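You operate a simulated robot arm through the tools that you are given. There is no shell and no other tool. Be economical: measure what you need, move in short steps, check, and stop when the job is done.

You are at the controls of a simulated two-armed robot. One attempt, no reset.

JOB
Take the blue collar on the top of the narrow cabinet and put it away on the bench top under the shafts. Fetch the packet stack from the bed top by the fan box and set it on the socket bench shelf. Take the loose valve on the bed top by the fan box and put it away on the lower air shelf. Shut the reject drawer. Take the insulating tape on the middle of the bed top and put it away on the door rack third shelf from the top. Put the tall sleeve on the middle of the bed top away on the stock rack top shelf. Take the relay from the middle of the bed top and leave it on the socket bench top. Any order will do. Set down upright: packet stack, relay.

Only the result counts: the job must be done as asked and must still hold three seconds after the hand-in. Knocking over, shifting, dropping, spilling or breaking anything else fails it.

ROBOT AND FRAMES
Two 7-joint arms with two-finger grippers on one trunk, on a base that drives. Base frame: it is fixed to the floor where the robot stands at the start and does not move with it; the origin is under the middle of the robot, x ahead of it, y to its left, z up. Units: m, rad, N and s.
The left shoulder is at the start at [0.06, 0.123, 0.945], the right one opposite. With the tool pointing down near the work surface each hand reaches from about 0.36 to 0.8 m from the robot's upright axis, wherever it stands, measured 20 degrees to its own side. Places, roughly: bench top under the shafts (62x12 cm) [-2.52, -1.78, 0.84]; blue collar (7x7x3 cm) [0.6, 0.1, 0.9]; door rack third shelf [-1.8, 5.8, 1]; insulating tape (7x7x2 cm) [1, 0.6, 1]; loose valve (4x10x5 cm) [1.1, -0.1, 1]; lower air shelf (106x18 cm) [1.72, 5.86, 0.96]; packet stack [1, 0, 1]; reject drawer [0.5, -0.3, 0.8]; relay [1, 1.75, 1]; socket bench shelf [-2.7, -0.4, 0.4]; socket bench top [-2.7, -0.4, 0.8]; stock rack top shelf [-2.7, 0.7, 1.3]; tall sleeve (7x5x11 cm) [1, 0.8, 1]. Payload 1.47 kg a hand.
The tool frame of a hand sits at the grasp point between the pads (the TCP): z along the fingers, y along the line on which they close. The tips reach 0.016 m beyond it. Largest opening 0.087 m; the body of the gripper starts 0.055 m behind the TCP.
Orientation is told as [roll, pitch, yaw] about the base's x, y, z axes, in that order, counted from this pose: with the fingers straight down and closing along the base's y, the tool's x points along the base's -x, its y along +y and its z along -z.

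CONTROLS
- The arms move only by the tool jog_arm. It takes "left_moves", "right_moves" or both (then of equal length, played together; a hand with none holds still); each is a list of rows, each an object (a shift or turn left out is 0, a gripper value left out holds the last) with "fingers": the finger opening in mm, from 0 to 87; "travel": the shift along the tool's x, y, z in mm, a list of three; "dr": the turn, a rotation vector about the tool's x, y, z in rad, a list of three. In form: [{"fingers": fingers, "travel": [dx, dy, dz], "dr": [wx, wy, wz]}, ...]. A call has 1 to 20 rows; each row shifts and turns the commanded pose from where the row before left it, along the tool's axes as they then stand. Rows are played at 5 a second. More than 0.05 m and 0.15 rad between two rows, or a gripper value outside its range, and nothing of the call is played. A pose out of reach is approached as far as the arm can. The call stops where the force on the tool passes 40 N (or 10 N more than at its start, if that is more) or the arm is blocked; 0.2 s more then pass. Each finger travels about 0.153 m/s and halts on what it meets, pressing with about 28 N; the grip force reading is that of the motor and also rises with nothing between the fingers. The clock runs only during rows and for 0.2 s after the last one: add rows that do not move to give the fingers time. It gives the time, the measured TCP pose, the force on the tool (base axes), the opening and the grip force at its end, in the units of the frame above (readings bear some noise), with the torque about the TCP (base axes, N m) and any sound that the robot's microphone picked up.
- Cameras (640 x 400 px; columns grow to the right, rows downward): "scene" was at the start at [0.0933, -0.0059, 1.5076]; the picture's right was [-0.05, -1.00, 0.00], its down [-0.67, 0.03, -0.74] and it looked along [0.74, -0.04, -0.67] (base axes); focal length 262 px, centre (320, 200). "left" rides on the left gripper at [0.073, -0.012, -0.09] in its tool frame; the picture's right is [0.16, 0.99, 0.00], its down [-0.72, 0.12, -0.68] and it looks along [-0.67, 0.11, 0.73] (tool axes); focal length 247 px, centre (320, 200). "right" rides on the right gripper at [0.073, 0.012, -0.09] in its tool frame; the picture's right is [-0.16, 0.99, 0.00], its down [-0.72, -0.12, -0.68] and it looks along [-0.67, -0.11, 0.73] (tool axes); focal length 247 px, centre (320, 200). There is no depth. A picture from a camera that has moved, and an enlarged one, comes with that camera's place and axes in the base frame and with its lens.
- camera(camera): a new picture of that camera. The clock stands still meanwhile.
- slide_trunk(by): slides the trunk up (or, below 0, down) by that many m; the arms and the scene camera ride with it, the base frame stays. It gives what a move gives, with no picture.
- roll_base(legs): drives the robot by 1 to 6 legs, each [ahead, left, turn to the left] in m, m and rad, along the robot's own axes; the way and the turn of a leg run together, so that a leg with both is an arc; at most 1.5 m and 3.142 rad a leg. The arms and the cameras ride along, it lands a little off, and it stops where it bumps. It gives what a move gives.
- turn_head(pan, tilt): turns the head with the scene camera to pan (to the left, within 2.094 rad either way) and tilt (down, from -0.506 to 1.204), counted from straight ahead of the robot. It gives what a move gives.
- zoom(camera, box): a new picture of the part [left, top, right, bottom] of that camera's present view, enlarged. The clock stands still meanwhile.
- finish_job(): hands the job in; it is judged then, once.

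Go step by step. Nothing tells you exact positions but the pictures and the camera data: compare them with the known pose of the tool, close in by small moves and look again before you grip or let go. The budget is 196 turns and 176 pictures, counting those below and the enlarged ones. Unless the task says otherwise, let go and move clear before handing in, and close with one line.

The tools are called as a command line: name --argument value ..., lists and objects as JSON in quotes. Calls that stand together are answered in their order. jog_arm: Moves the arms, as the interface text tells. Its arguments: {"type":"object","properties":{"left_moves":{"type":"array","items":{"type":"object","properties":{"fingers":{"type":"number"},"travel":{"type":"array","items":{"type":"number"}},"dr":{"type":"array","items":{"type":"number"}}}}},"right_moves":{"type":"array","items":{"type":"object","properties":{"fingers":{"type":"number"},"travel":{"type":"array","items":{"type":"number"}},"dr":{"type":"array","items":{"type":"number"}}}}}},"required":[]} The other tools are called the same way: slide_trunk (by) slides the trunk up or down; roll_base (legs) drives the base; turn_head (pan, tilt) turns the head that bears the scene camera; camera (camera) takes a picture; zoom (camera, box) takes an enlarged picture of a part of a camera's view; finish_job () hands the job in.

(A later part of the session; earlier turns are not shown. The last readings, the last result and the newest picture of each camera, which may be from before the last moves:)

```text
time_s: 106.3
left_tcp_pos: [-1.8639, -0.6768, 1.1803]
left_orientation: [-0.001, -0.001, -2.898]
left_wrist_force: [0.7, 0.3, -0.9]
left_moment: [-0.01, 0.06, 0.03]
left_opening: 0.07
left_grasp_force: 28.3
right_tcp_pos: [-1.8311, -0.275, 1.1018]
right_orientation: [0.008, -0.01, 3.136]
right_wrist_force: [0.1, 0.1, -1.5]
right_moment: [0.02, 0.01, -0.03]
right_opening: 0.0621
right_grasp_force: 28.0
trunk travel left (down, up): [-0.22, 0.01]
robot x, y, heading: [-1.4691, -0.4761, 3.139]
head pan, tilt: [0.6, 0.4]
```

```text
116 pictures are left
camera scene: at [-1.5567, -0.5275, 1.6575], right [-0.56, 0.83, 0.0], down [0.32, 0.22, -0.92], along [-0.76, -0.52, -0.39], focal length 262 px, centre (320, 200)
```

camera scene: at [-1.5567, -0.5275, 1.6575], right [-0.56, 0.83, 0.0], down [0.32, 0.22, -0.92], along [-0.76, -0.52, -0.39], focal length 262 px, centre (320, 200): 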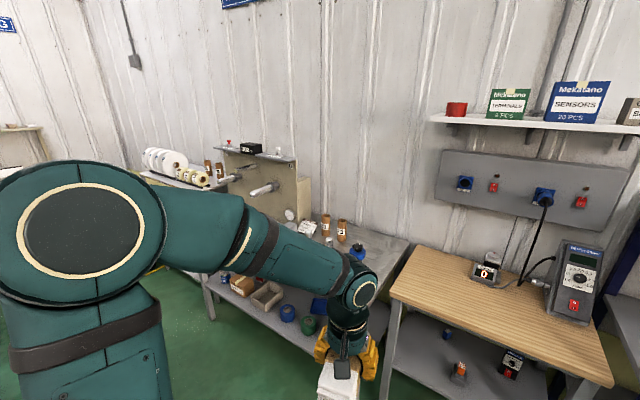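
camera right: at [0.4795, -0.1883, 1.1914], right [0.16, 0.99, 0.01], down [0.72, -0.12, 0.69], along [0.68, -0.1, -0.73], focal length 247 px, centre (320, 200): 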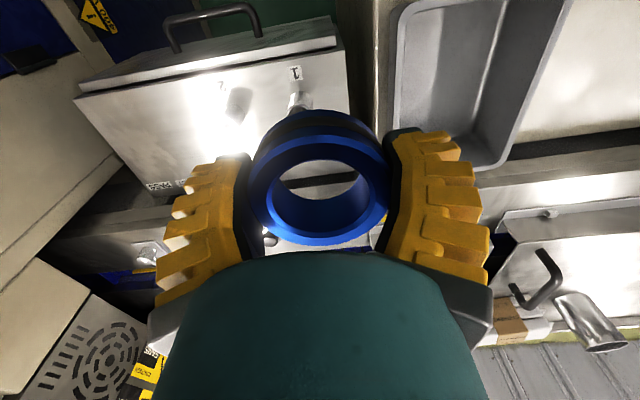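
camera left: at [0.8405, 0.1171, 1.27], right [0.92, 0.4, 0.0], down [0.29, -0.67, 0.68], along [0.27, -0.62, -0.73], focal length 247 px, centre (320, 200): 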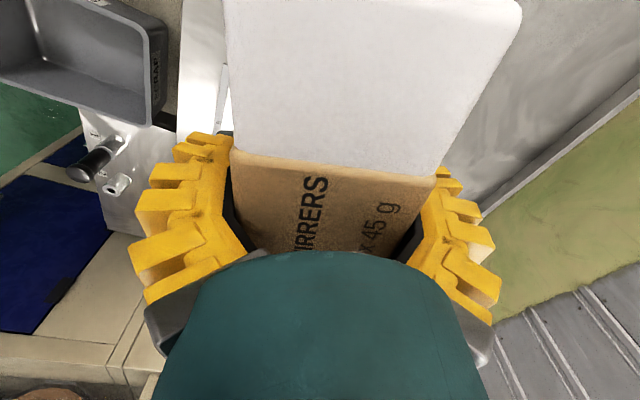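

The shelf spans y≈-0.74 to -0.12 at x<-2.47, and there's a free spot near y=-0.60. I'll drive in, lower the trunk and bring the packet down in front of the shelf.

roll_base --legs '[[0.36, 0, 0]]'

slide_trunk --by -0.21

turn_head --pan 0.1 --tilt 0.85

jog_arm --left_moves '[{"travel": [0, 0, 30], "dr": [0, 0, 0.12]}, {"travel": [0, 0, 30], "dr": [0, 0, 0.125]}, {"travel": [0, 0, 45]}, {"travel": [0, 0, 45]}, {"travel": [0, 0, 45]}, {"travel": [0, 0, 45]}, {"travel": [0, 0, 45]}, {"travel": [0, 0, 45]}]'

camera --camera "scene"

```text
time_s: 108.6
left_tcp_pos: [-2.2192, -0.6729, 1.1804]
left_orientation: [0.0, 0.001, -2.9]
left_wrist_force: [-0.1, 0.3, -2.1]
left_moment: [0.02, -0.03, -0.02]
left_opening: 0.0698
left_grasp_force: 27.9
right_tcp_pos: [-2.1857, -0.2716, 1.101]
right_orientation: [0.01, -0.007, 3.135]
right_wrist_force: [0.0, 0.2, -1.1]
right_moment: [0.0, 0.0, -0.01]
right_opening: 0.0619
right_grasp_force: 28.3
trunk travel left (down, up): [-0.22, 0.01]
robot x, y, heading: [-1.8269, -0.4713, 3.136]
head pan, tilt: [0.6, 0.4]
```

```text
time_s: 110.8
left_tcp_pos: [-2.2186, -0.6732, 0.9714]
left_orientation: [0.0, 0.001, -2.899]
left_wrist_force: [0.1, -0.9, -0.4]
left_moment: [-0.01, -0.01, 0.01]
left_opening: 0.0701
left_grasp_force: 28.1
right_tcp_pos: [-2.1839, -0.2698, 0.8916]
right_orientation: [0.008, -0.007, 3.135]
right_wrist_force: [0.7, 0.1, -1.2]
right_moment: [-0.02, -0.03, -0.01]
right_opening: 0.0622
right_grasp_force: 27.9
trunk travel left (down, up): [-0.01, 0.22]
robot x, y, heading: [-1.8225, -0.4716, 3.134]
head pan, tilt: [0.6, 0.4]
```

```text
time_s: 111.8
left_tcp_pos: [-2.2197, -0.673, 0.9713]
left_orientation: [-0.001, 0.001, -2.898]
left_wrist_force: [-0.3, 1.1, -1.4]
left_moment: [0.0, 0.0, 0.04]
left_opening: 0.0699
left_grasp_force: 27.6
right_tcp_pos: [-2.1846, -0.2729, 0.8919]
right_orientation: [0.01, -0.01, 3.134]
right_wrist_force: [-0.8, 0.1, -1.3]
right_moment: [-0.01, 0.01, -0.01]
right_opening: 0.0619
right_grasp_force: 27.8
trunk travel left (down, up): [-0.01, 0.22]
robot x, y, heading: [-1.8217, -0.4723, 3.131]
head pan, tilt: [0.099, 0.85]
```

```text
time_s: 113.6
left_tcp_pos: [-2.2186, -0.6718, 0.6389]
left_orientation: [0.001, 0.0, 3.139]
left_wrist_force: [0.0, 0.1, -1.6]
left_moment: [0.04, -0.01, 0.02]
left_opening: 0.0701
left_grasp_force: 28.6
right_tcp_pos: [-2.1857, -0.2713, 0.8905]
right_orientation: [0.009, -0.009, 3.137]
right_wrist_force: [-1.0, -0.2, -1.7]
right_moment: [0.02, -0.02, -0.01]
right_opening: 0.062
right_grasp_force: 27.6
trunk travel left (down, up): [-0.01, 0.22]
robot x, y, heading: [-1.8238, -0.4701, 3.133]
head pan, tilt: [0.099, 0.85]
```

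```text
115 pictures are left
camera scene: at [-1.9121, -0.4806, 1.4083], right [-0.09, 1.0, 0.0], down [0.75, 0.07, -0.66], along [-0.66, -0.06, -0.75], focal length 262 px, centre (320, 200)
```

scene: 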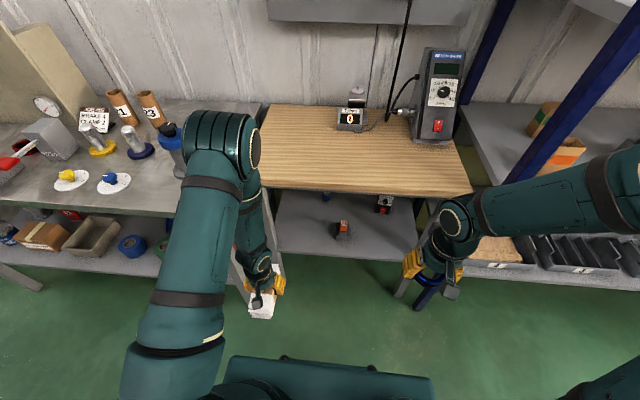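

The left elbow is high and near the neighbouring bench, so I'll shift the hand right first, back the base 3 cm so the arm stays straighter, and lower further.

roll_base --legs '[[-0.03, 0, 0]]'

jog_arm --left_moves '[{"travel": [0, -36, 0]}, {"travel": [0, -36, 0]}, {"travel": [0, 0, 40]}, {"travel": [0, 0, 40]}, {"travel": [0, 0, 40]}, {"travel": [0, 0, 40]}]'

camera --camera "scene"

camera --camera "left"

```text
time_s: 114.4
left_tcp_pos: [-2.189, -0.672, 0.641]
left_orientation: [0.001, 0.001, 3.139]
left_wrist_force: [1.7, -0.5, -1.4]
left_moment: [0.01, 0.02, -0.02]
left_opening: 0.07
left_grasp_force: 28.6
right_tcp_pos: [-2.1539, -0.2711, 0.891]
right_orientation: [0.009, -0.01, 3.135]
right_wrist_force: [-0.2, 0.6, -1.2]
right_moment: [0.0, 0.0, -0.02]
right_opening: 0.0619
right_grasp_force: 28.6
trunk travel left (down, up): [-0.01, 0.22]
robot x, y, heading: [-1.7916, -0.4704, 3.135]
head pan, tilt: [0.099, 0.85]
```

```text
time_s: 115.8
left_tcp_pos: [-2.1887, -0.6005, 0.4788]
left_orientation: [0.0, 0.0, 3.14]
left_wrist_force: [0.7, 0.4, -2.2]
left_moment: [0.02, -0.01, -0.01]
left_opening: 0.07
left_grasp_force: 27.5
right_tcp_pos: [-2.1546, -0.2708, 0.8903]
right_orientation: [0.008, -0.008, 3.136]
right_wrist_force: [-0.2, -0.3, -1.8]
right_moment: [-0.01, 0.0, 0.0]
right_opening: 0.0619
right_grasp_force: 28.3
trunk travel left (down, up): [-0.01, 0.22]
robot x, y, heading: [-1.7928, -0.4745, 3.132]
head pan, tilt: [0.099, 0.85]
```

```text
114 pictures are left
camera scene: at [-1.8817, -0.4808, 1.4084], right [-0.09, 1.0, 0.0], down [0.75, 0.07, -0.66], along [-0.66, -0.06, -0.75], focal length 262 px, centre (320, 200)
```

scene: 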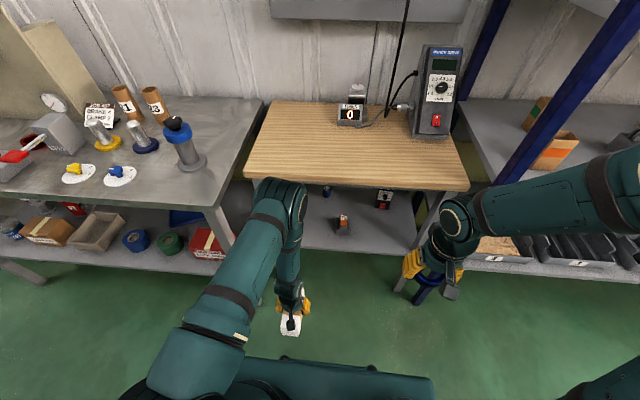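

```text
113 pictures are left
camera left: at [-2.1166, -0.5884, 0.5675], right [0.16, -0.99, 0.0], down [-0.72, -0.11, 0.68], along [-0.67, -0.11, -0.73], focal length 247 px, centre (320, 200)
```

left: 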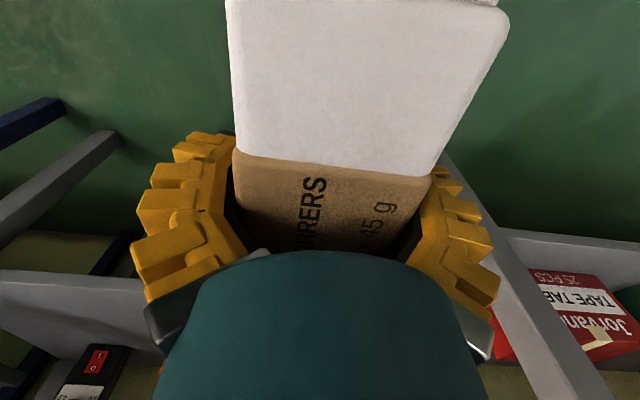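

The packet is low and in front of the shelf. I'll edge forward to the shelf lip and look.

jog_arm --left_moves '[{"travel": [-40, 0, 0]}, {"travel": [-40, 0, 0]}, {"travel": [-40, 0, 0]}, {"travel": [-40, 0, 0]}, {"travel": [-20, 0, 0]}]'

camera --camera "scene"

camera --camera "left"

```text
time_s: 117.0
left_tcp_pos: [-2.3693, -0.6001, 0.4797]
left_orientation: [0.001, 0.001, 3.142]
left_wrist_force: [-0.4, 0.8, -1.4]
left_moment: [-0.02, 0.01, 0.01]
left_opening: 0.0701
left_grasp_force: 27.9
right_tcp_pos: [-2.1544, -0.2724, 0.891]
right_orientation: [0.009, -0.009, 3.135]
right_wrist_force: [-0.1, -0.6, 0.0]
right_moment: [0.02, -0.02, -0.03]
right_opening: 0.062
right_grasp_force: 27.9
trunk travel left (down, up): [-0.01, 0.22]
robot x, y, heading: [-1.7904, -0.4701, 3.137]
head pan, tilt: [0.099, 0.85]
```

```text
112 pictures are left
camera scene: at [-1.8816, -0.4807, 1.4084], right [-0.09, 1.0, 0.0], down [0.75, 0.07, -0.66], along [-0.66, -0.06, -0.75], focal length 262 px, centre (320, 200)
```

scene: 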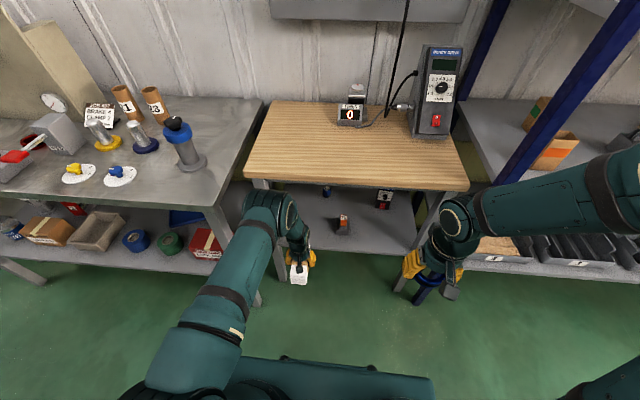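

```text
111 pictures are left
camera left: at [-2.2967, -0.5882, 0.5681], right [0.16, -0.99, 0.0], down [-0.73, -0.11, 0.68], along [-0.67, -0.11, -0.73], focal length 247 px, centre (320, 200)
```

left: 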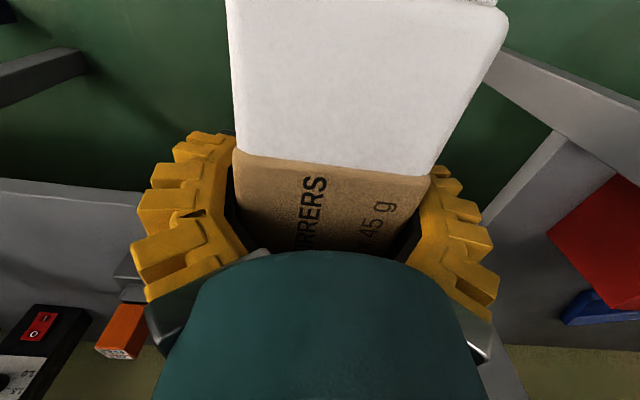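

The shelf's top is at z≈0.385 with its lip at x≈-2.49. I'll lower the packet a bit, nudge the base forward 4 cm, and slide the packet in above the shelf.

jog_arm --left_moves '[{"travel": [0, 0, 20]}, {"travel": [0, 0, 18]}]'

roll_base --legs '[[0.045, 0, 0]]'

jog_arm --left_moves '[{"travel": [-30, 0, 0]}, {"travel": [-30, 0, 0]}, {"travel": [-30, 0, 0]}, {"travel": [-25, 0, 0]}]'

camera --camera "scene"

camera --camera "left"

```text
time_s: 117.6
left_tcp_pos: [-2.3696, -0.6001, 0.4407]
left_orientation: [0.0, 0.001, 3.138]
left_wrist_force: [-0.6, 0.4, -1.4]
left_moment: [-0.02, 0.0, 0.0]
left_opening: 0.07
left_grasp_force: 28.2
right_tcp_pos: [-2.1548, -0.2727, 0.8911]
right_orientation: [0.009, -0.009, 3.135]
right_wrist_force: [-0.2, 0.3, -2.1]
right_moment: [-0.02, 0.0, -0.01]
right_opening: 0.0621
right_grasp_force: 28.3
trunk travel left (down, up): [-0.01, 0.22]
robot x, y, heading: [-1.7887, -0.4732, 3.135]
head pan, tilt: [0.099, 0.85]
```

```text
time_s: 118.5
left_tcp_pos: [-2.4152, -0.5988, 0.4408]
left_orientation: [0.0, 0.001, 3.139]
left_wrist_force: [0.7, -1.0, -1.5]
left_moment: [0.01, 0.04, -0.03]
left_opening: 0.0701
left_grasp_force: 27.8
right_tcp_pos: [-2.2004, -0.2717, 0.8912]
right_orientation: [0.008, -0.007, 3.135]
right_wrist_force: [-0.1, 0.4, -0.6]
right_moment: [0.03, -0.03, -0.01]
right_opening: 0.0621
right_grasp_force: 27.9
trunk travel left (down, up): [-0.01, 0.22]
robot x, y, heading: [-1.8417, -0.4718, 3.134]
head pan, tilt: [0.099, 0.85]
```

```text
time_s: 119.5
left_tcp_pos: [-2.4929, -0.5983, 0.4462]
left_orientation: [0.001, 0.001, 3.139]
left_wrist_force: [7.0, -2.2, -0.1]
left_moment: [-0.05, -0.24, -0.06]
left_opening: 0.0622
left_grasp_force: 27.9
left hand out of reach, approached as far as the arm can: row 3, 4
right_tcp_pos: [-2.1991, -0.2719, 0.8917]
right_orientation: [0.009, -0.008, 3.135]
right_wrist_force: [-0.4, -1.2, -1.3]
right_moment: [0.02, 0.0, 0.01]
right_opening: 0.062
right_grasp_force: 28.7
trunk travel left (down, up): [-0.01, 0.22]
robot x, y, heading: [-1.8412, -0.4699, 3.131]
head pan, tilt: [0.099, 0.85]
```

```text
110 pictures are left
camera scene: at [-1.9263, -0.4805, 1.4084], right [-0.09, 1.0, 0.0], down [0.75, 0.07, -0.66], along [-0.66, -0.06, -0.75], focal length 262 px, centre (320, 200)
```

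scene: 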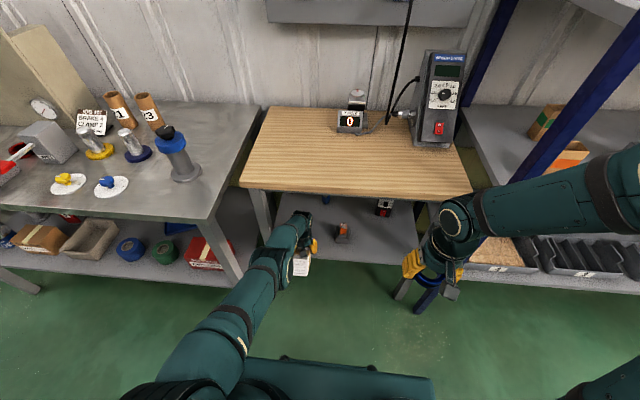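

```text
109 pictures are left
camera left: at [-2.4219, -0.5872, 0.5343], right [0.16, -0.99, 0.0], down [-0.73, -0.11, 0.68], along [-0.67, -0.11, -0.73], focal length 247 px, centre (320, 200)
```

left: 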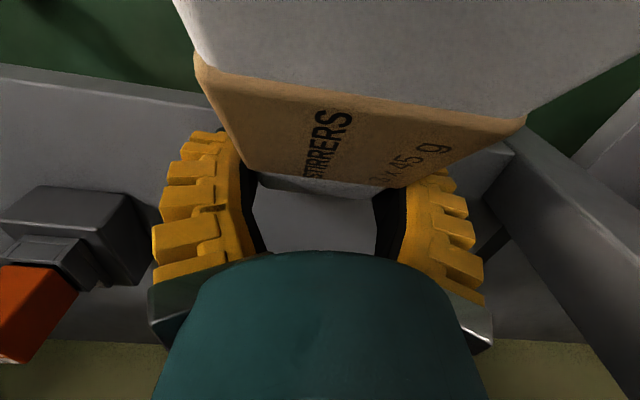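

The packet's front caught the shelf lip and slid back in the grip, and the tool-down wrist is too tall for this shelf anyway. I'll back out, set the stack on the free bench top, and regrip it with a pitched hand.

jog_arm --left_moves '[{"travel": [20, 0, 0]}, {"travel": [30, 0, 0]}, {"travel": [40, 0, 0]}, {"travel": [40, 0, 0]}, {"travel": [40, 0, 0]}, {"travel": [40, 0, -20]}, {"travel": [40, 0, -30]}, {"travel": [0, 0, -45]}, {"travel": [0, 0, -45]}, {"travel": [0, 0, -45]}, {"travel": [0, 0, -45]}, {"travel": [0, 0, -45]}]'

slide_trunk --by 0.21

camera --camera "left"

camera --camera "scene"

```text
time_s: 122.1
left_tcp_pos: [-2.2438, -0.5978, 0.7217]
left_orientation: [-0.001, 0.001, 3.14]
left_wrist_force: [0.0, 0.2, -1.2]
left_moment: [0.03, 0.1, 0.02]
left_opening: 0.0616
left_grasp_force: 27.8
right_tcp_pos: [-2.199, -0.2711, 0.8907]
right_orientation: [0.009, -0.007, 3.134]
right_wrist_force: [1.0, -0.1, -1.0]
right_moment: [-0.03, 0.02, 0.02]
right_opening: 0.062
right_grasp_force: 27.9
trunk travel left (down, up): [-0.01, 0.22]
robot x, y, heading: [-1.8414, -0.4728, 3.133]
head pan, tilt: [0.099, 0.85]
```

```text
time_s: 124.4
left_tcp_pos: [-2.2442, -0.5979, 0.9312]
left_orientation: [0.001, -0.001, 3.14]
left_wrist_force: [1.1, -0.5, -1.4]
left_moment: [0.03, 0.11, -0.02]
left_opening: 0.0618
left_grasp_force: 28.0
right_tcp_pos: [-2.2002, -0.2707, 1.1004]
right_orientation: [0.008, -0.008, 3.133]
right_wrist_force: [-0.3, -0.1, -2.3]
right_moment: [0.01, -0.01, 0.02]
right_opening: 0.062
right_grasp_force: 28.1
trunk travel left (down, up): [-0.22, 0.01]
robot x, y, heading: [-1.8379, -0.4707, 3.13]
head pan, tilt: [0.099, 0.85]
```

```text
108 pictures are left
camera left: at [-2.1724, -0.5866, 1.0202], right [0.16, -0.99, 0.0], down [-0.72, -0.11, 0.68], along [-0.67, -0.11, -0.73], focal length 247 px, centre (320, 200)
```

left: 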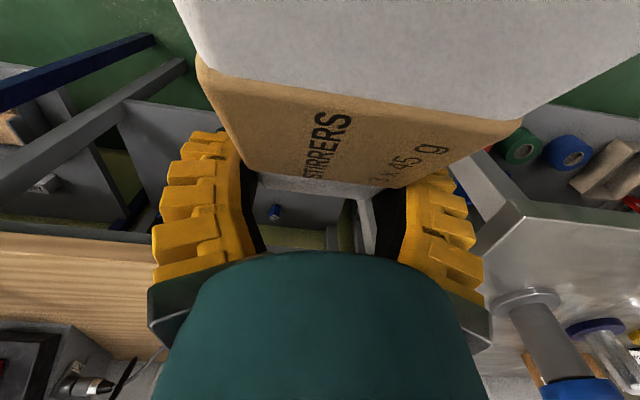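

```text
107 pictures are left
camera scene: at [-1.9268, -0.4803, 1.6183], right [-0.09, 1.0, 0.0], down [0.75, 0.07, -0.66], along [-0.66, -0.06, -0.75], focal length 262 px, centre (320, 200)
```

scene: 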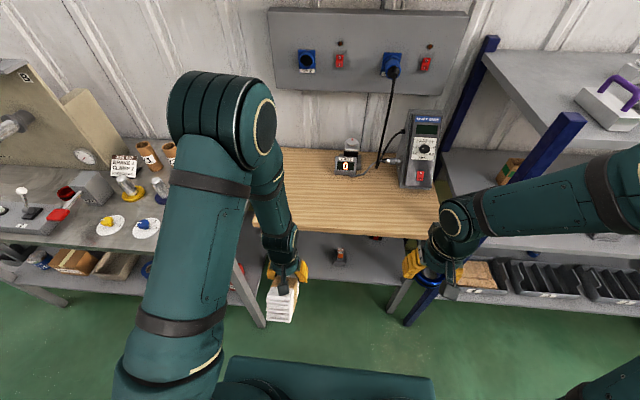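

The stack is still level, held by its far end. I'll raise the hand, drive 15 cm closer, and extend it over the bench top.

jog_arm --left_moves '[{"travel": [0, 0, -40]}, {"travel": [0, 0, -40]}]'

roll_base --legs '[[0.14, 0, 0]]'

jog_arm --left_moves '[{"travel": [-40, -10, 0]}, {"travel": [-40, -10, 0]}, {"travel": [-40, -10, 0]}, {"travel": [-40, -10, 0]}, {"travel": [-40, 0, 0]}, {"travel": [-40, 0, 0]}, {"travel": [-30, 0, 0]}, {"travel": [0, 0, 40]}, {"travel": [0, 0, 40]}, {"travel": [0, 0, 20]}]'

camera --camera "scene"

camera --camera "left"

```text
time_s: 125.0
left_tcp_pos: [-2.244, -0.598, 1.0121]
left_orientation: [0.001, 0.003, 3.141]
left_wrist_force: [0.3, 0.0, -1.6]
left_moment: [0.0, 0.1, -0.01]
left_opening: 0.0618
left_grasp_force: 28.0
right_tcp_pos: [-2.1986, -0.2717, 1.1018]
right_orientation: [0.008, -0.01, 3.135]
right_wrist_force: [-0.1, 0.3, -1.4]
right_moment: [0.02, 0.01, -0.03]
right_opening: 0.062
right_grasp_force: 28.4
trunk travel left (down, up): [-0.22, 0.01]
robot x, y, heading: [-1.8368, -0.4719, 3.136]
head pan, tilt: [0.099, 0.85]
```

```text
time_s: 126.3
left_tcp_pos: [-2.3837, -0.5981, 1.0112]
left_orientation: [0.0, 0.003, 3.143]
left_wrist_force: [-1.1, 0.4, -1.0]
left_moment: [0.05, 0.06, 0.02]
left_opening: 0.0618
left_grasp_force: 28.1
right_tcp_pos: [-2.3395, -0.2711, 1.1011]
right_orientation: [0.008, -0.006, 3.135]
right_wrist_force: [0.4, -0.2, -0.7]
right_moment: [0.01, -0.03, 0.01]
right_opening: 0.062
right_grasp_force: 28.4
trunk travel left (down, up): [-0.22, 0.01]
robot x, y, heading: [-1.9771, -0.4688, 3.141]
head pan, tilt: [0.099, 0.85]
```

```text
time_s: 128.5
left_tcp_pos: [-2.6541, -0.5578, 0.9164]
left_orientation: [-0.002, -0.011, 3.14]
left_wrist_force: [-5.9, -1.0, 22.2]
left_moment: [-0.01, -0.11, -0.01]
left_opening: 0.0634
left_grasp_force: 28.2
right_tcp_pos: [-2.3367, -0.2705, 1.1012]
right_orientation: [0.011, -0.01, 3.136]
right_wrist_force: [0.5, -0.1, -1.3]
right_moment: [0.01, 0.03, -0.04]
right_opening: 0.062
right_grasp_force: 28.0
trunk travel left (down, up): [-0.22, 0.01]
robot x, y, heading: [-1.9748, -0.4725, 3.134]
head pan, tilt: [0.099, 0.85]
```

```text
106 pictures are left
camera scene: at [-2.0627, -0.4794, 1.619], right [-0.09, 1.0, 0.0], down [0.75, 0.07, -0.66], along [-0.66, -0.06, -0.75], focal length 262 px, centre (320, 200)
```

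scene: 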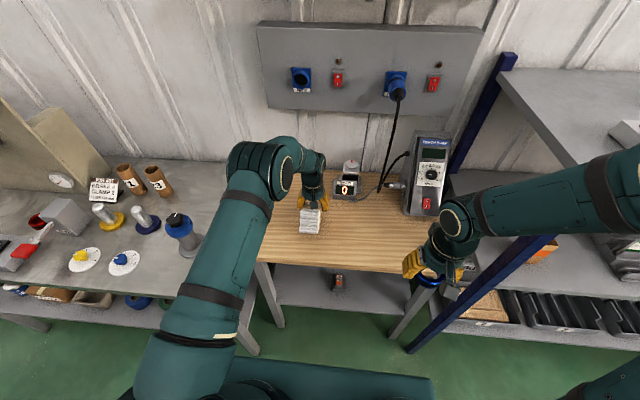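

```text
105 pictures are left
camera left: at [-2.5814, -0.5457, 1.0045], right [0.16, -0.99, 0.0], down [-0.72, -0.12, 0.69], along [-0.68, -0.11, -0.73], focal length 247 px, centre (320, 200)
```

left: 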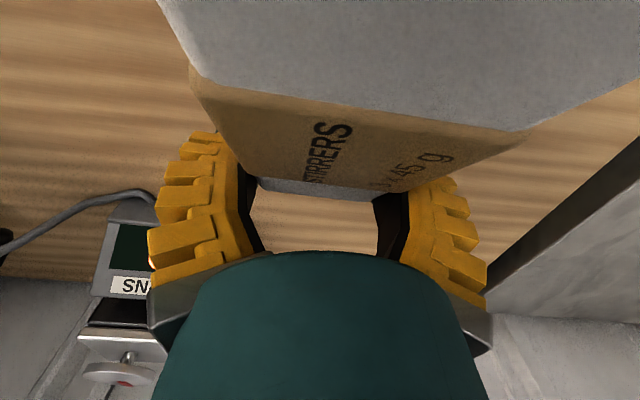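

The packet touched the bench top. I'll release gently and rise to look.

jog_arm --left_moves '[{"travel": [0, 0, -3]}, {"fingers": 70}, {"fingers": 87}, {}, {}, {"travel": [0, 0, -40]}, {"travel": [0, 0, -40]}, {"travel": [30, 0, -30]}, {"travel": [40, 0, 0]}, {"travel": [40, 0, 0]}, {"travel": [40, 0, 0]}]'

camera --camera "left"

zoom --camera "scene" --box '[220, 130, 460, 280]'

```text
time_s: 130.9
left_tcp_pos: [-2.5023, -0.5587, 1.0245]
left_orientation: [0.0, 0.0, 3.141]
left_wrist_force: [-0.6, -0.5, -0.1]
left_moment: [-0.01, 0.02, -0.01]
left_opening: 0.0872
left_grasp_force: 0.1
right_tcp_pos: [-2.3384, -0.271, 1.1005]
right_orientation: [0.009, -0.009, 3.136]
right_wrist_force: [-0.2, -1.0, -0.4]
right_moment: [-0.01, 0.01, 0.03]
right_opening: 0.062
right_grasp_force: 27.8
trunk travel left (down, up): [-0.22, 0.01]
robot x, y, heading: [-1.9773, -0.4715, 3.137]
head pan, tilt: [0.099, 0.85]
```

```text
104 pictures are left
camera left: at [-2.4304, -0.5463, 1.1133], right [0.16, -0.99, 0.0], down [-0.72, -0.12, 0.68], along [-0.67, -0.11, -0.73], focal length 247 px, centre (320, 200)
```

left: 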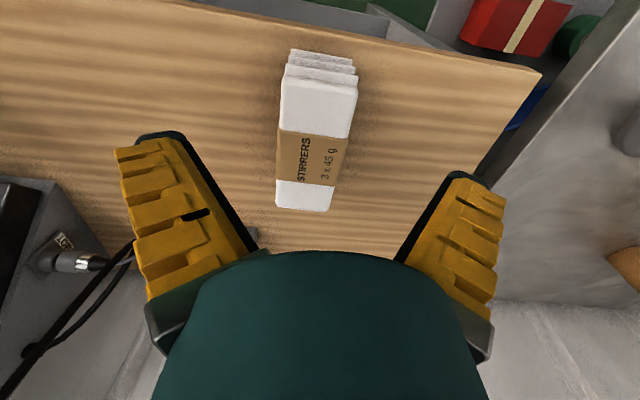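

```text
2.67 times, centred on (340, 205) of scene
camera zoom: at [-2.0642, -0.4795, 1.6185], right [-0.09, 1.0, 0.0], down [0.75, 0.07, -0.66], along [-0.66, -0.06, -0.75], focal length 699 px, centre (267, 187)
```

zoom: 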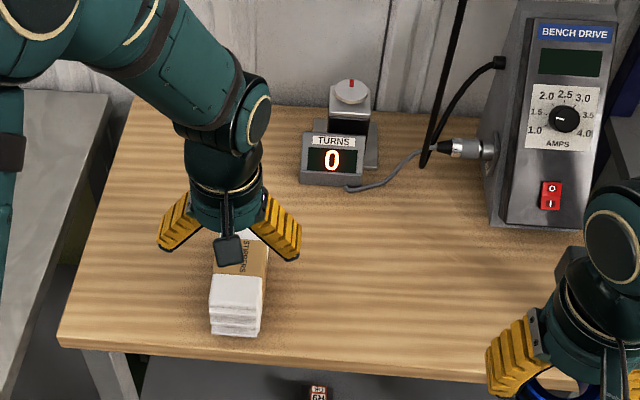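

The stack stands upright on the bench top at about (-2.55, -0.56), and is taller than I assumed (~9 cm). I'll back the base, pitch the left hand forward ~46°, and look again.

roll_base --legs '[[-0.23, 0, 0]]'

jog_arm --left_moves '[{"dr": [0, -0.134, 0]}, {"dr": [0, -0.134, 0]}, {"dr": [0, -0.134, 0]}, {"dr": [0, -0.134, 0]}, {"dr": [0, -0.134, 0]}, {"dr": [0, -0.134, 0]}, {}]'

camera --camera "left"

camera --camera "scene"

```text
time_s: 132.6
left_tcp_pos: [-2.2759, -0.5586, 1.0234]
left_orientation: [-0.001, -0.001, 3.141]
left_wrist_force: [-0.3, -0.3, 0.5]
left_moment: [-0.01, -0.01, -0.02]
left_opening: 0.087
left_grasp_force: 0.1
right_tcp_pos: [-2.1098, -0.2726, 1.1013]
right_orientation: [0.01, -0.009, 3.137]
right_wrist_force: [0.4, 0.5, -0.4]
right_moment: [0.04, 0.03, -0.04]
right_opening: 0.0619
right_grasp_force: 28.1
trunk travel left (down, up): [-0.22, 0.01]
robot x, y, heading: [-1.7464, -0.472, 3.135]
head pan, tilt: [0.099, 0.85]
```

```text
time_s: 134.2
left_tcp_pos: [-2.2763, -0.5606, 1.0241]
left_orientation: [-0.001, -0.804, 3.141]
left_wrist_force: [-0.1, -0.5, 0.6]
left_moment: [0.01, -0.05, -0.01]
left_opening: 0.0867
left_grasp_force: 0.0
right_tcp_pos: [-2.1095, -0.2719, 1.1009]
right_orientation: [0.01, -0.007, 3.136]
right_wrist_force: [-0.3, 0.7, -1.7]
right_moment: [-0.02, 0.04, 0.02]
right_opening: 0.0623
right_grasp_force: 27.5
trunk travel left (down, up): [-0.22, 0.01]
robot x, y, heading: [-1.7448, -0.4693, 3.136]
head pan, tilt: [0.099, 0.85]
```

```text
102 pictures are left
camera left: at [-2.1611, -0.5479, 1.033], right [0.11, -0.99, -0.11], down [-0.01, -0.12, 0.99], along [-0.99, -0.11, -0.02], focal length 247 px, centre (320, 200)
```

left: 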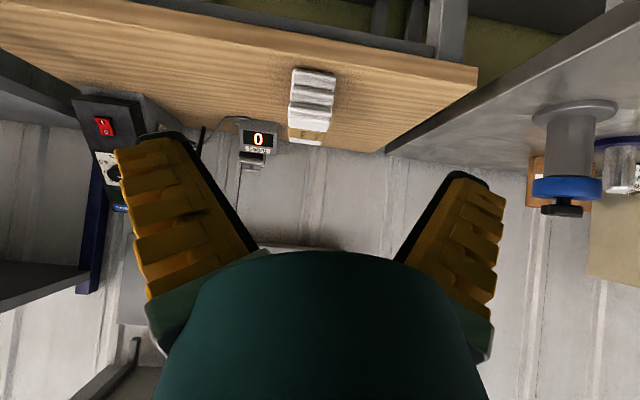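

```text
101 pictures are left
camera scene: at [-1.8369, -0.4811, 1.6184], right [-0.09, 1.0, 0.0], down [0.75, 0.07, -0.66], along [-0.66, -0.06, -0.75], focal length 262 px, centre (320, 200)
```

scene: 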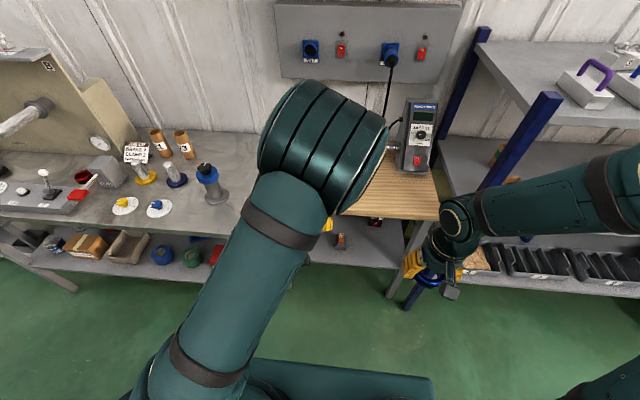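

The left camera shows the stack's near face at x≈-2.495, y≈-0.558, bottom 0.85, top 0.93. I'll approach along the tool axis to grip it 4 cm in from its near end.

jog_arm --left_moves '[{"travel": [-18, 0, 35]}, {"travel": [-18, 0, 35]}, {"travel": [-18, -1, 35]}, {"travel": [-18, -1, 35]}, {"travel": [-18, 0, 33]}, {"travel": [0, 0, 30]}]'

camera --camera "left"

```text
time_s: 135.6
left_tcp_pos: [-2.4851, -0.5576, 0.9475]
left_orientation: [0.0, -0.802, 3.141]
left_wrist_force: [-0.1, -0.2, 0.3]
left_moment: [0.02, 0.0, 0.0]
left_opening: 0.0872
left_grasp_force: 0.1
right_tcp_pos: [-2.1108, -0.2734, 1.1001]
right_orientation: [0.009, -0.008, 3.135]
right_wrist_force: [0.5, 0.3, -1.0]
right_moment: [-0.01, 0.02, 0.03]
right_opening: 0.0621
right_grasp_force: 28.0
trunk travel left (down, up): [-0.22, 0.01]
robot x, y, heading: [-1.749, -0.4711, 3.139]
head pan, tilt: [0.099, 0.85]
```

```text
100 pictures are left
camera left: at [-2.3703, -0.5465, 0.9564], right [0.11, -0.99, -0.11], down [-0.01, -0.12, 0.99], along [-0.99, -0.11, -0.03], focal length 247 px, centre (320, 200)
```

left: 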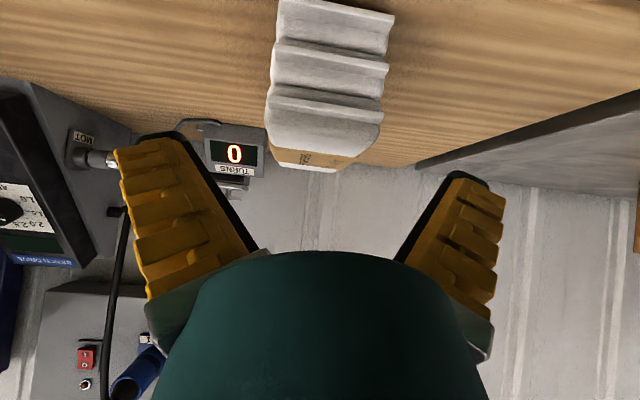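

jog_arm --left_moves '[{"travel": [0, 0, 25]}, {"travel": [0, 0, 25]}, {"travel": [0, 0, 16]}, {"fingers": 0}, {}, {}, {}]'

camera --camera "left"

```text
time_s: 137.2
left_tcp_pos: [-2.5311, -0.5568, 0.9055]
left_orientation: [-0.001, -0.811, 3.141]
left_wrist_force: [2.6, -0.5, 30.4]
left_moment: [0.04, -1.32, -0.02]
left_opening: 0.0695
left_grasp_force: 27.8
right_tcp_pos: [-2.1083, -0.2726, 1.1028]
right_orientation: [0.009, -0.011, 3.136]
right_wrist_force: [-0.5, 0.2, -0.9]
right_moment: [-0.01, 0.0, 0.02]
right_opening: 0.0618
right_grasp_force: 28.2
trunk travel left (down, up): [-0.22, 0.01]
robot x, y, heading: [-1.7506, -0.4754, 3.135]
head pan, tilt: [0.099, 0.85]
```

```text
99 pictures are left
camera left: at [-2.4167, -0.5452, 0.9142], right [0.11, -0.99, -0.11], down [-0.01, -0.12, 0.99], along [-0.99, -0.11, -0.02], focal length 247 px, centre (320, 200)
```

left: 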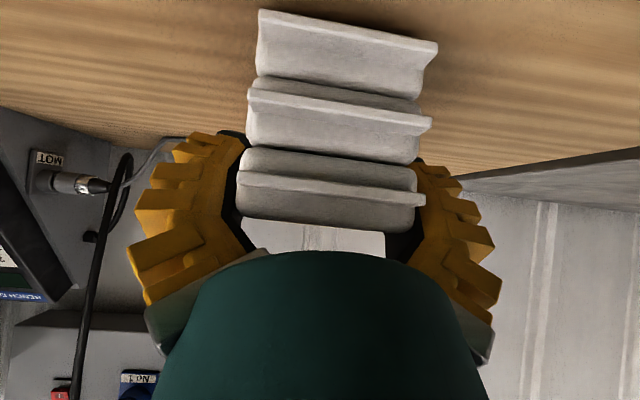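

The palm touches the stack's top near edge but the grip closed on it. I'll lift slowly and check.

jog_arm --left_moves '[{"travel": [-7, 0, -7]}, {"travel": [-14, 0, -14]}, {"travel": [-21, 0, -21]}, {"travel": [-14, 0, -14]}]'

camera --camera "left"

```text
time_s: 138.2
left_tcp_pos: [-2.5307, -0.5574, 0.9813]
left_orientation: [-0.001, -0.801, -3.142]
left_wrist_force: [-0.4, 0.3, -1.7]
left_moment: [0.02, -0.03, 0.02]
left_opening: 0.0692
left_grasp_force: 28.1
right_tcp_pos: [-2.1106, -0.2711, 1.1013]
right_orientation: [0.008, -0.009, 3.136]
right_wrist_force: [0.7, -0.3, -1.6]
right_moment: [0.03, 0.0, 0.0]
right_opening: 0.062
right_grasp_force: 28.7
trunk travel left (down, up): [-0.22, 0.01]
robot x, y, heading: [-1.7496, -0.4733, 3.135]
head pan, tilt: [0.099, 0.85]
```

```text
98 pictures are left
camera left: at [-2.4157, -0.5461, 0.9902], right [0.11, -0.99, -0.11], down [-0.01, -0.12, 0.99], along [-0.99, -0.11, -0.03], focal length 247 px, centre (320, 200)
```

left: 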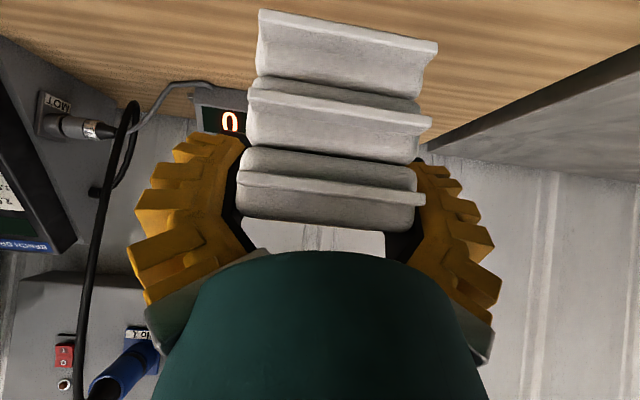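

The stack is held rigidly and level. I'll back off, lower trunk and hand to shelf level, and shift slightly left.

roll_base --legs '[[-0.3, 0, 0.004], [0, 0.035, 0]]'

slide_trunk --by -0.21

jog_arm --left_moves '[{"travel": [29, 0, 28]}, {"travel": [29, 0, 28]}, {"travel": [29, 0, 28]}, {"travel": [29, 0, 28]}, {"travel": [29, 0, 28]}, {"travel": [29, 0, 28]}, {"travel": [29, 0, 28]}, {"travel": [10, 0, 10]}]'

camera --camera "left"

camera --camera "scene"

```text
time_s: 140.8
left_tcp_pos: [-2.2321, -0.6, 0.982]
left_orientation: [-0.002, -0.804, -3.132]
left_wrist_force: [-0.7, 0.1, -3.0]
left_moment: [0.0, -0.01, 0.02]
left_opening: 0.0689
left_grasp_force: 27.9
right_tcp_pos: [-1.8136, -0.3095, 1.102]
right_orientation: [0.008, -0.007, -3.139]
right_wrist_force: [0.5, -0.8, -0.6]
right_moment: [0.04, 0.01, -0.01]
right_opening: 0.0618
right_grasp_force: 28.4
trunk travel left (down, up): [-0.22, 0.01]
robot x, y, heading: [-1.4491, -0.5066, -3.138]
head pan, tilt: [0.099, 0.85]
```

```text
time_s: 143.1
left_tcp_pos: [-2.2322, -0.6001, 0.7719]
left_orientation: [0.0, -0.803, -3.135]
left_wrist_force: [0.3, -0.6, -2.1]
left_moment: [-0.02, -0.02, 0.0]
left_opening: 0.069
left_grasp_force: 28.0
right_tcp_pos: [-1.8138, -0.3118, 0.8918]
right_orientation: [0.009, -0.01, -3.139]
right_wrist_force: [0.6, 0.7, -1.2]
right_moment: [0.0, 0.01, 0.0]
right_opening: 0.0618
right_grasp_force: 27.7
trunk travel left (down, up): [-0.01, 0.22]
robot x, y, heading: [-1.4483, -0.5087, -3.141]
head pan, tilt: [0.099, 0.85]
```

```text
time_s: 144.9
left_tcp_pos: [-2.2332, -0.5982, 0.4991]
left_orientation: [0.001, -0.802, -3.132]
left_wrist_force: [0.0, -0.6, -1.7]
left_moment: [0.0, -0.05, 0.02]
left_opening: 0.0694
left_grasp_force: 27.6
left hand out of reach, approached as far as the arm can: row 7, 8
right_tcp_pos: [-1.8153, -0.31, 0.891]
right_orientation: [0.007, -0.007, -3.138]
right_wrist_force: [0.1, -0.6, -1.1]
right_moment: [0.01, 0.02, 0.0]
right_opening: 0.0617
right_grasp_force: 28.0
trunk travel left (down, up): [-0.01, 0.22]
robot x, y, heading: [-1.4522, -0.5089, -3.139]
head pan, tilt: [0.099, 0.85]
```

```text
97 pictures are left
camera left: at [-2.1181, -0.5857, 0.508], right [0.12, -0.99, -0.11], down [-0.01, -0.12, 0.99], along [-0.99, -0.11, -0.03], focal length 247 px, centre (320, 200)
```

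left: 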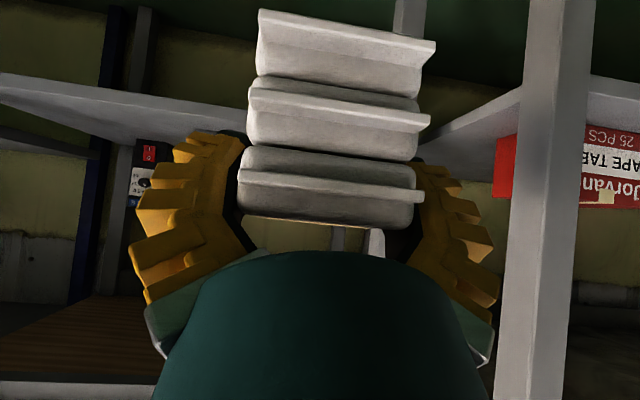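

```text
96 pictures are left
camera scene: at [-1.5393, -0.5169, 1.4084], right [-0.1, 0.99, 0.0], down [0.75, 0.08, -0.66], along [-0.66, -0.07, -0.75], focal length 262 px, centre (320, 200)
```

scene: 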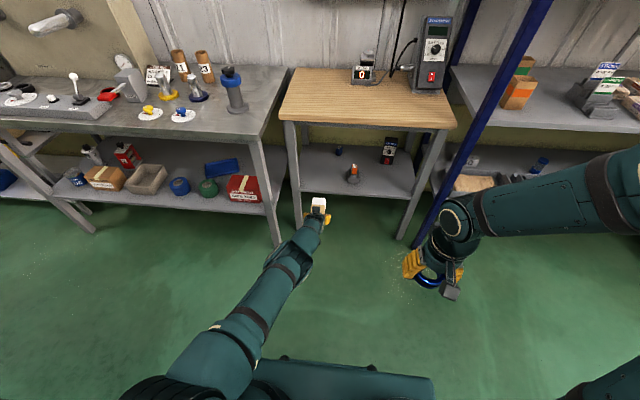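

The arm was at its limit, so I'll draw the hand back a bit and lower to insertion height, then check against the shelf edge.

jog_arm --left_moves '[{"travel": [38, 0, -18]}, {"travel": [39, 0, -19]}]'

roll_base --legs '[[0.2, 0, 0]]'

camera --camera "left"

zoom --camera "scene" --box '[200, 100, 440, 250]'

```text
time_s: 145.5
left_tcp_pos: [-2.1527, -0.597, 0.4703]
left_orientation: [-0.002, -0.807, -3.133]
left_wrist_force: [-0.8, -0.4, -1.8]
left_moment: [-0.01, -0.05, 0.02]
left_opening: 0.0695
left_grasp_force: 28.3
right_tcp_pos: [-1.8138, -0.3101, 0.8922]
right_orientation: [0.008, -0.01, -3.138]
right_wrist_force: [0.9, 1.1, -1.3]
right_moment: [-0.04, 0.02, -0.03]
right_opening: 0.0619
right_grasp_force: 28.3
trunk travel left (down, up): [-0.01, 0.22]
robot x, y, heading: [-1.4507, -0.5046, -3.138]
head pan, tilt: [0.099, 0.85]
```

```text
time_s: 147.1
left_tcp_pos: [-2.3536, -0.5989, 0.4692]
left_orientation: [0.001, -0.803, -3.135]
left_wrist_force: [-0.3, -0.2, -1.6]
left_moment: [0.03, -0.07, -0.03]
left_opening: 0.0692
left_grasp_force: 28.0
right_tcp_pos: [-2.0151, -0.3104, 0.8909]
right_orientation: [0.01, -0.008, -3.139]
right_wrist_force: [0.3, 0.4, -0.7]
right_moment: [0.01, -0.03, -0.01]
right_opening: 0.0618
right_grasp_force: 27.9
trunk travel left (down, up): [-0.01, 0.22]
robot x, y, heading: [-1.6486, -0.5108, -3.142]
head pan, tilt: [0.099, 0.85]
```

```text
95 pictures are left
camera left: at [-2.2388, -0.586, 0.4785], right [0.12, -0.99, -0.11], down [-0.01, -0.12, 0.99], along [-0.99, -0.11, -0.03], focal length 247 px, centre (320, 200)
```

left: 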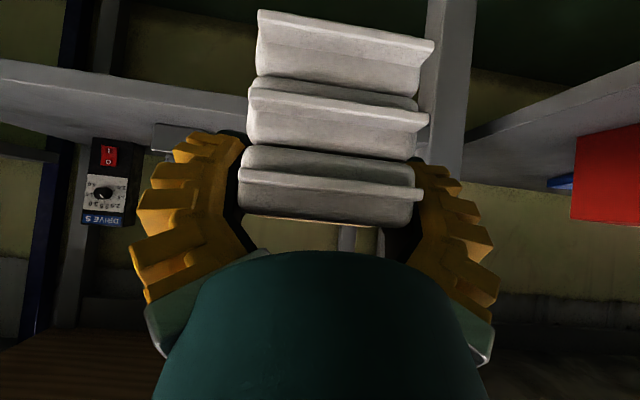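

```text
2.67 times, centred on (320, 175) of scene
camera zoom: at [-1.741, -0.5172, 1.4083], right [-0.1, 0.99, 0.0], down [0.75, 0.08, -0.66], along [-0.66, -0.07, -0.75], focal length 699 px, centre (320, 267)
```

zoom: 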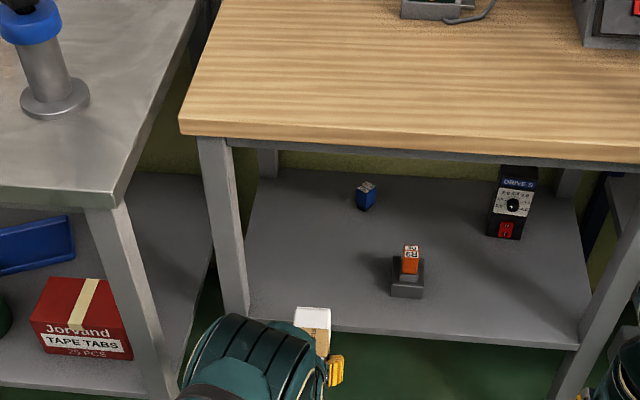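

The packet bottom is at ≈0.415, a couple of centimetres above the shelf (~0.39–0.40), and the spot is free. I'll raise 8 mm for safety and drive in.

jog_arm --left_moves '[{"travel": [-6, 0, -6]}]'

roll_base --legs '[[0.14, 0, 0], [0.075, 0, 0]]'

camera --camera "left"

zoom --camera "scene" --box '[200, 100, 440, 250]'

```text
time_s: 147.5
left_tcp_pos: [-2.3531, -0.5983, 0.4792]
left_orientation: [-0.001, -0.803, -3.134]
left_wrist_force: [0.1, 0.1, -2.8]
left_moment: [0.02, -0.05, -0.02]
left_opening: 0.0695
left_grasp_force: 28.0
right_tcp_pos: [-2.0161, -0.3113, 0.8911]
right_orientation: [0.008, -0.01, -3.139]
right_wrist_force: [-0.5, -1.4, -1.3]
right_moment: [0.0, -0.02, -0.02]
right_opening: 0.062
right_grasp_force: 28.4
trunk travel left (down, up): [-0.01, 0.22]
robot x, y, heading: [-1.6527, -0.5096, -3.14]
head pan, tilt: [0.099, 0.85]
```

```text
time_s: 149.4
left_tcp_pos: [-2.5645, -0.5991, 0.477]
left_orientation: [0.002, -0.8, -3.136]
left_wrist_force: [-0.3, 0.0, -2.1]
left_moment: [-0.01, -0.05, 0.02]
left_opening: 0.0695
left_grasp_force: 28.1
right_tcp_pos: [-2.228, -0.3116, 0.8904]
right_orientation: [0.008, -0.007, -3.141]
right_wrist_force: [-1.0, 0.6, -1.1]
right_moment: [-0.01, -0.05, -0.01]
right_opening: 0.062
right_grasp_force: 28.5
trunk travel left (down, up): [-0.01, 0.22]
robot x, y, heading: [-1.8663, -0.5092, -3.137]
head pan, tilt: [0.099, 0.85]
```

```text
93 pictures are left
camera left: at [-2.4504, -0.587, 0.4868], right [0.12, -0.99, -0.11], down [-0.01, -0.12, 0.99], along [-0.99, -0.12, -0.03], focal length 247 px, centre (320, 200)
```

left: 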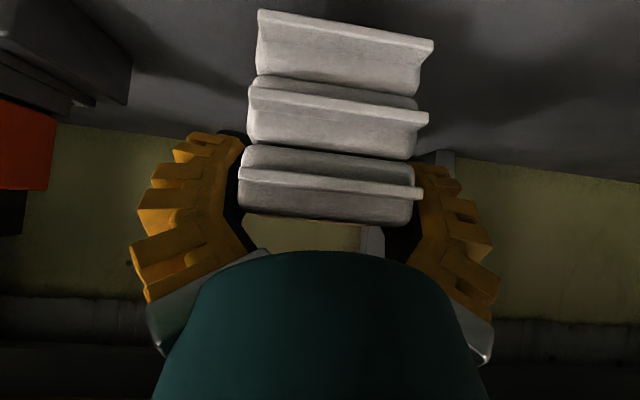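

```text
2.67 times, centred on (320, 175) of scene
camera zoom: at [-1.9535, -0.5177, 1.4083], right [-0.1, 0.99, 0.0], down [0.75, 0.08, -0.66], along [-0.66, -0.07, -0.75], focal length 699 px, centre (320, 267)
```

zoom: 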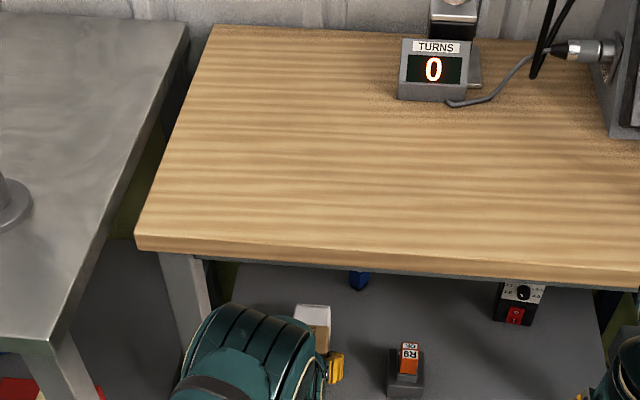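

The stack is inside over the shelf. I'll lower it in small steps until it touches.

jog_arm --left_moves '[{"travel": [7, 0, 7]}, {"travel": [5, 0, 5]}, {"travel": [4, 0, 4]}, {"travel": [3, 0, 3]}, {"travel": [3, 0, 3]}, {"travel": [3, 0, 3]}]'

camera --camera "left"

```text
time_s: 150.6
left_tcp_pos: [-2.5718, -0.5992, 0.4556]
left_orientation: [-0.002, -0.82, -3.132]
left_wrist_force: [0.9, 0.4, 12.0]
left_moment: [-0.02, -0.64, -0.01]
left_opening: 0.0691
left_grasp_force: 28.0
right_tcp_pos: [-2.2262, -0.3112, 0.8903]
right_orientation: [0.01, -0.008, -3.137]
right_wrist_force: [0.3, 0.2, -0.5]
right_moment: [0.01, 0.0, 0.05]
right_opening: 0.0622
right_grasp_force: 28.2
trunk travel left (down, up): [-0.01, 0.22]
robot x, y, heading: [-1.8653, -0.51, -3.135]
head pan, tilt: [0.099, 0.85]
stopped in row 5 (left hand): the force on the tool passed its limit at 43 N (the readings are from after the stop); the commanded pose is now the measured one
```

```text
91 pictures are left
camera left: at [-2.4568, -0.5861, 0.4635], right [0.12, -0.99, -0.12], down [0.0, -0.12, 0.99], along [-0.99, -0.12, -0.01], focal length 247 px, centre (320, 200)
```

left: 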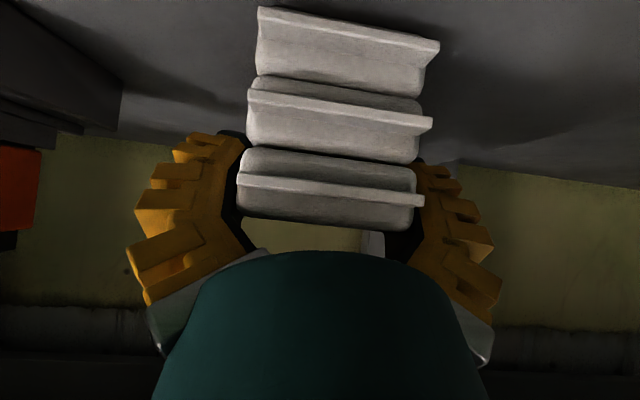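

The stack is down on the shelf. I'll release and withdraw along the tool axis.

jog_arm --left_moves '[{"fingers": 75}, {"fingers": 87}, {}, {}, {"travel": [0, 0, -20]}, {"travel": [0, 0, -30]}, {"travel": [10, 0, -40]}, {"travel": [20, 0, -30]}, {"travel": [25, 0, -25]}]'

camera --camera "left"

roll_base --legs '[[-0.3, 0, 0]]'

camera --camera "scene"

```text
time_s: 152.6
left_tcp_pos: [-2.4265, -0.5981, 0.5142]
left_orientation: [-0.002, -0.814, -3.134]
left_wrist_force: [0.1, 0.5, 0.2]
left_moment: [-0.03, 0.0, -0.01]
left_opening: 0.0869
left_grasp_force: 0.1
right_tcp_pos: [-2.226, -0.3114, 0.8908]
right_orientation: [0.008, -0.008, -3.14]
right_wrist_force: [0.0, -0.1, -1.7]
right_moment: [0.01, 0.0, -0.01]
right_opening: 0.0615
right_grasp_force: 28.0
trunk travel left (down, up): [-0.01, 0.22]
robot x, y, heading: [-1.8618, -0.5113, -3.141]
head pan, tilt: [0.099, 0.85]
```

```text
90 pictures are left
camera left: at [-2.312, -0.5847, 0.5217], right [0.12, -0.99, -0.12], down [0.0, -0.12, 0.99], along [-0.99, -0.11, -0.01], focal length 247 px, centre (320, 200)
```

left: 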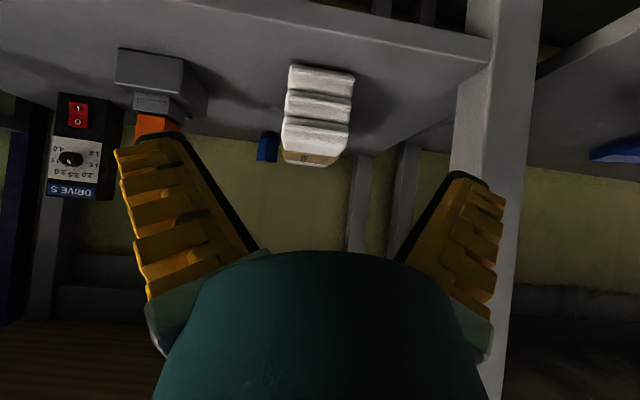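

```text
time_s: 154.7
left_tcp_pos: [-2.1282, -0.5973, 0.5139]
left_orientation: [-0.002, -0.816, -3.13]
left_wrist_force: [-0.5, 0.2, -0.6]
left_moment: [-0.02, 0.04, 0.01]
left_opening: 0.0869
left_grasp_force: 0.1
right_tcp_pos: [-1.9282, -0.3108, 0.8919]
right_orientation: [0.007, -0.01, -3.137]
right_wrist_force: [0.6, 0.7, -1.4]
right_moment: [-0.02, 0.03, -0.02]
right_opening: 0.062
right_grasp_force: 28.0
trunk travel left (down, up): [-0.01, 0.22]
robot x, y, heading: [-1.5665, -0.5055, -3.136]
head pan, tilt: [0.099, 0.85]
```

```text
89 pictures are left
camera scene: at [-1.6524, -0.517, 1.4085], right [-0.1, 0.99, 0.0], down [0.75, 0.08, -0.66], along [-0.66, -0.07, -0.75], focal length 262 px, centre (320, 200)
```

scene: 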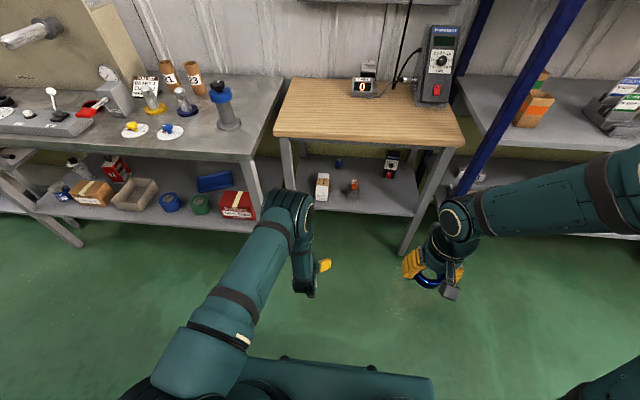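

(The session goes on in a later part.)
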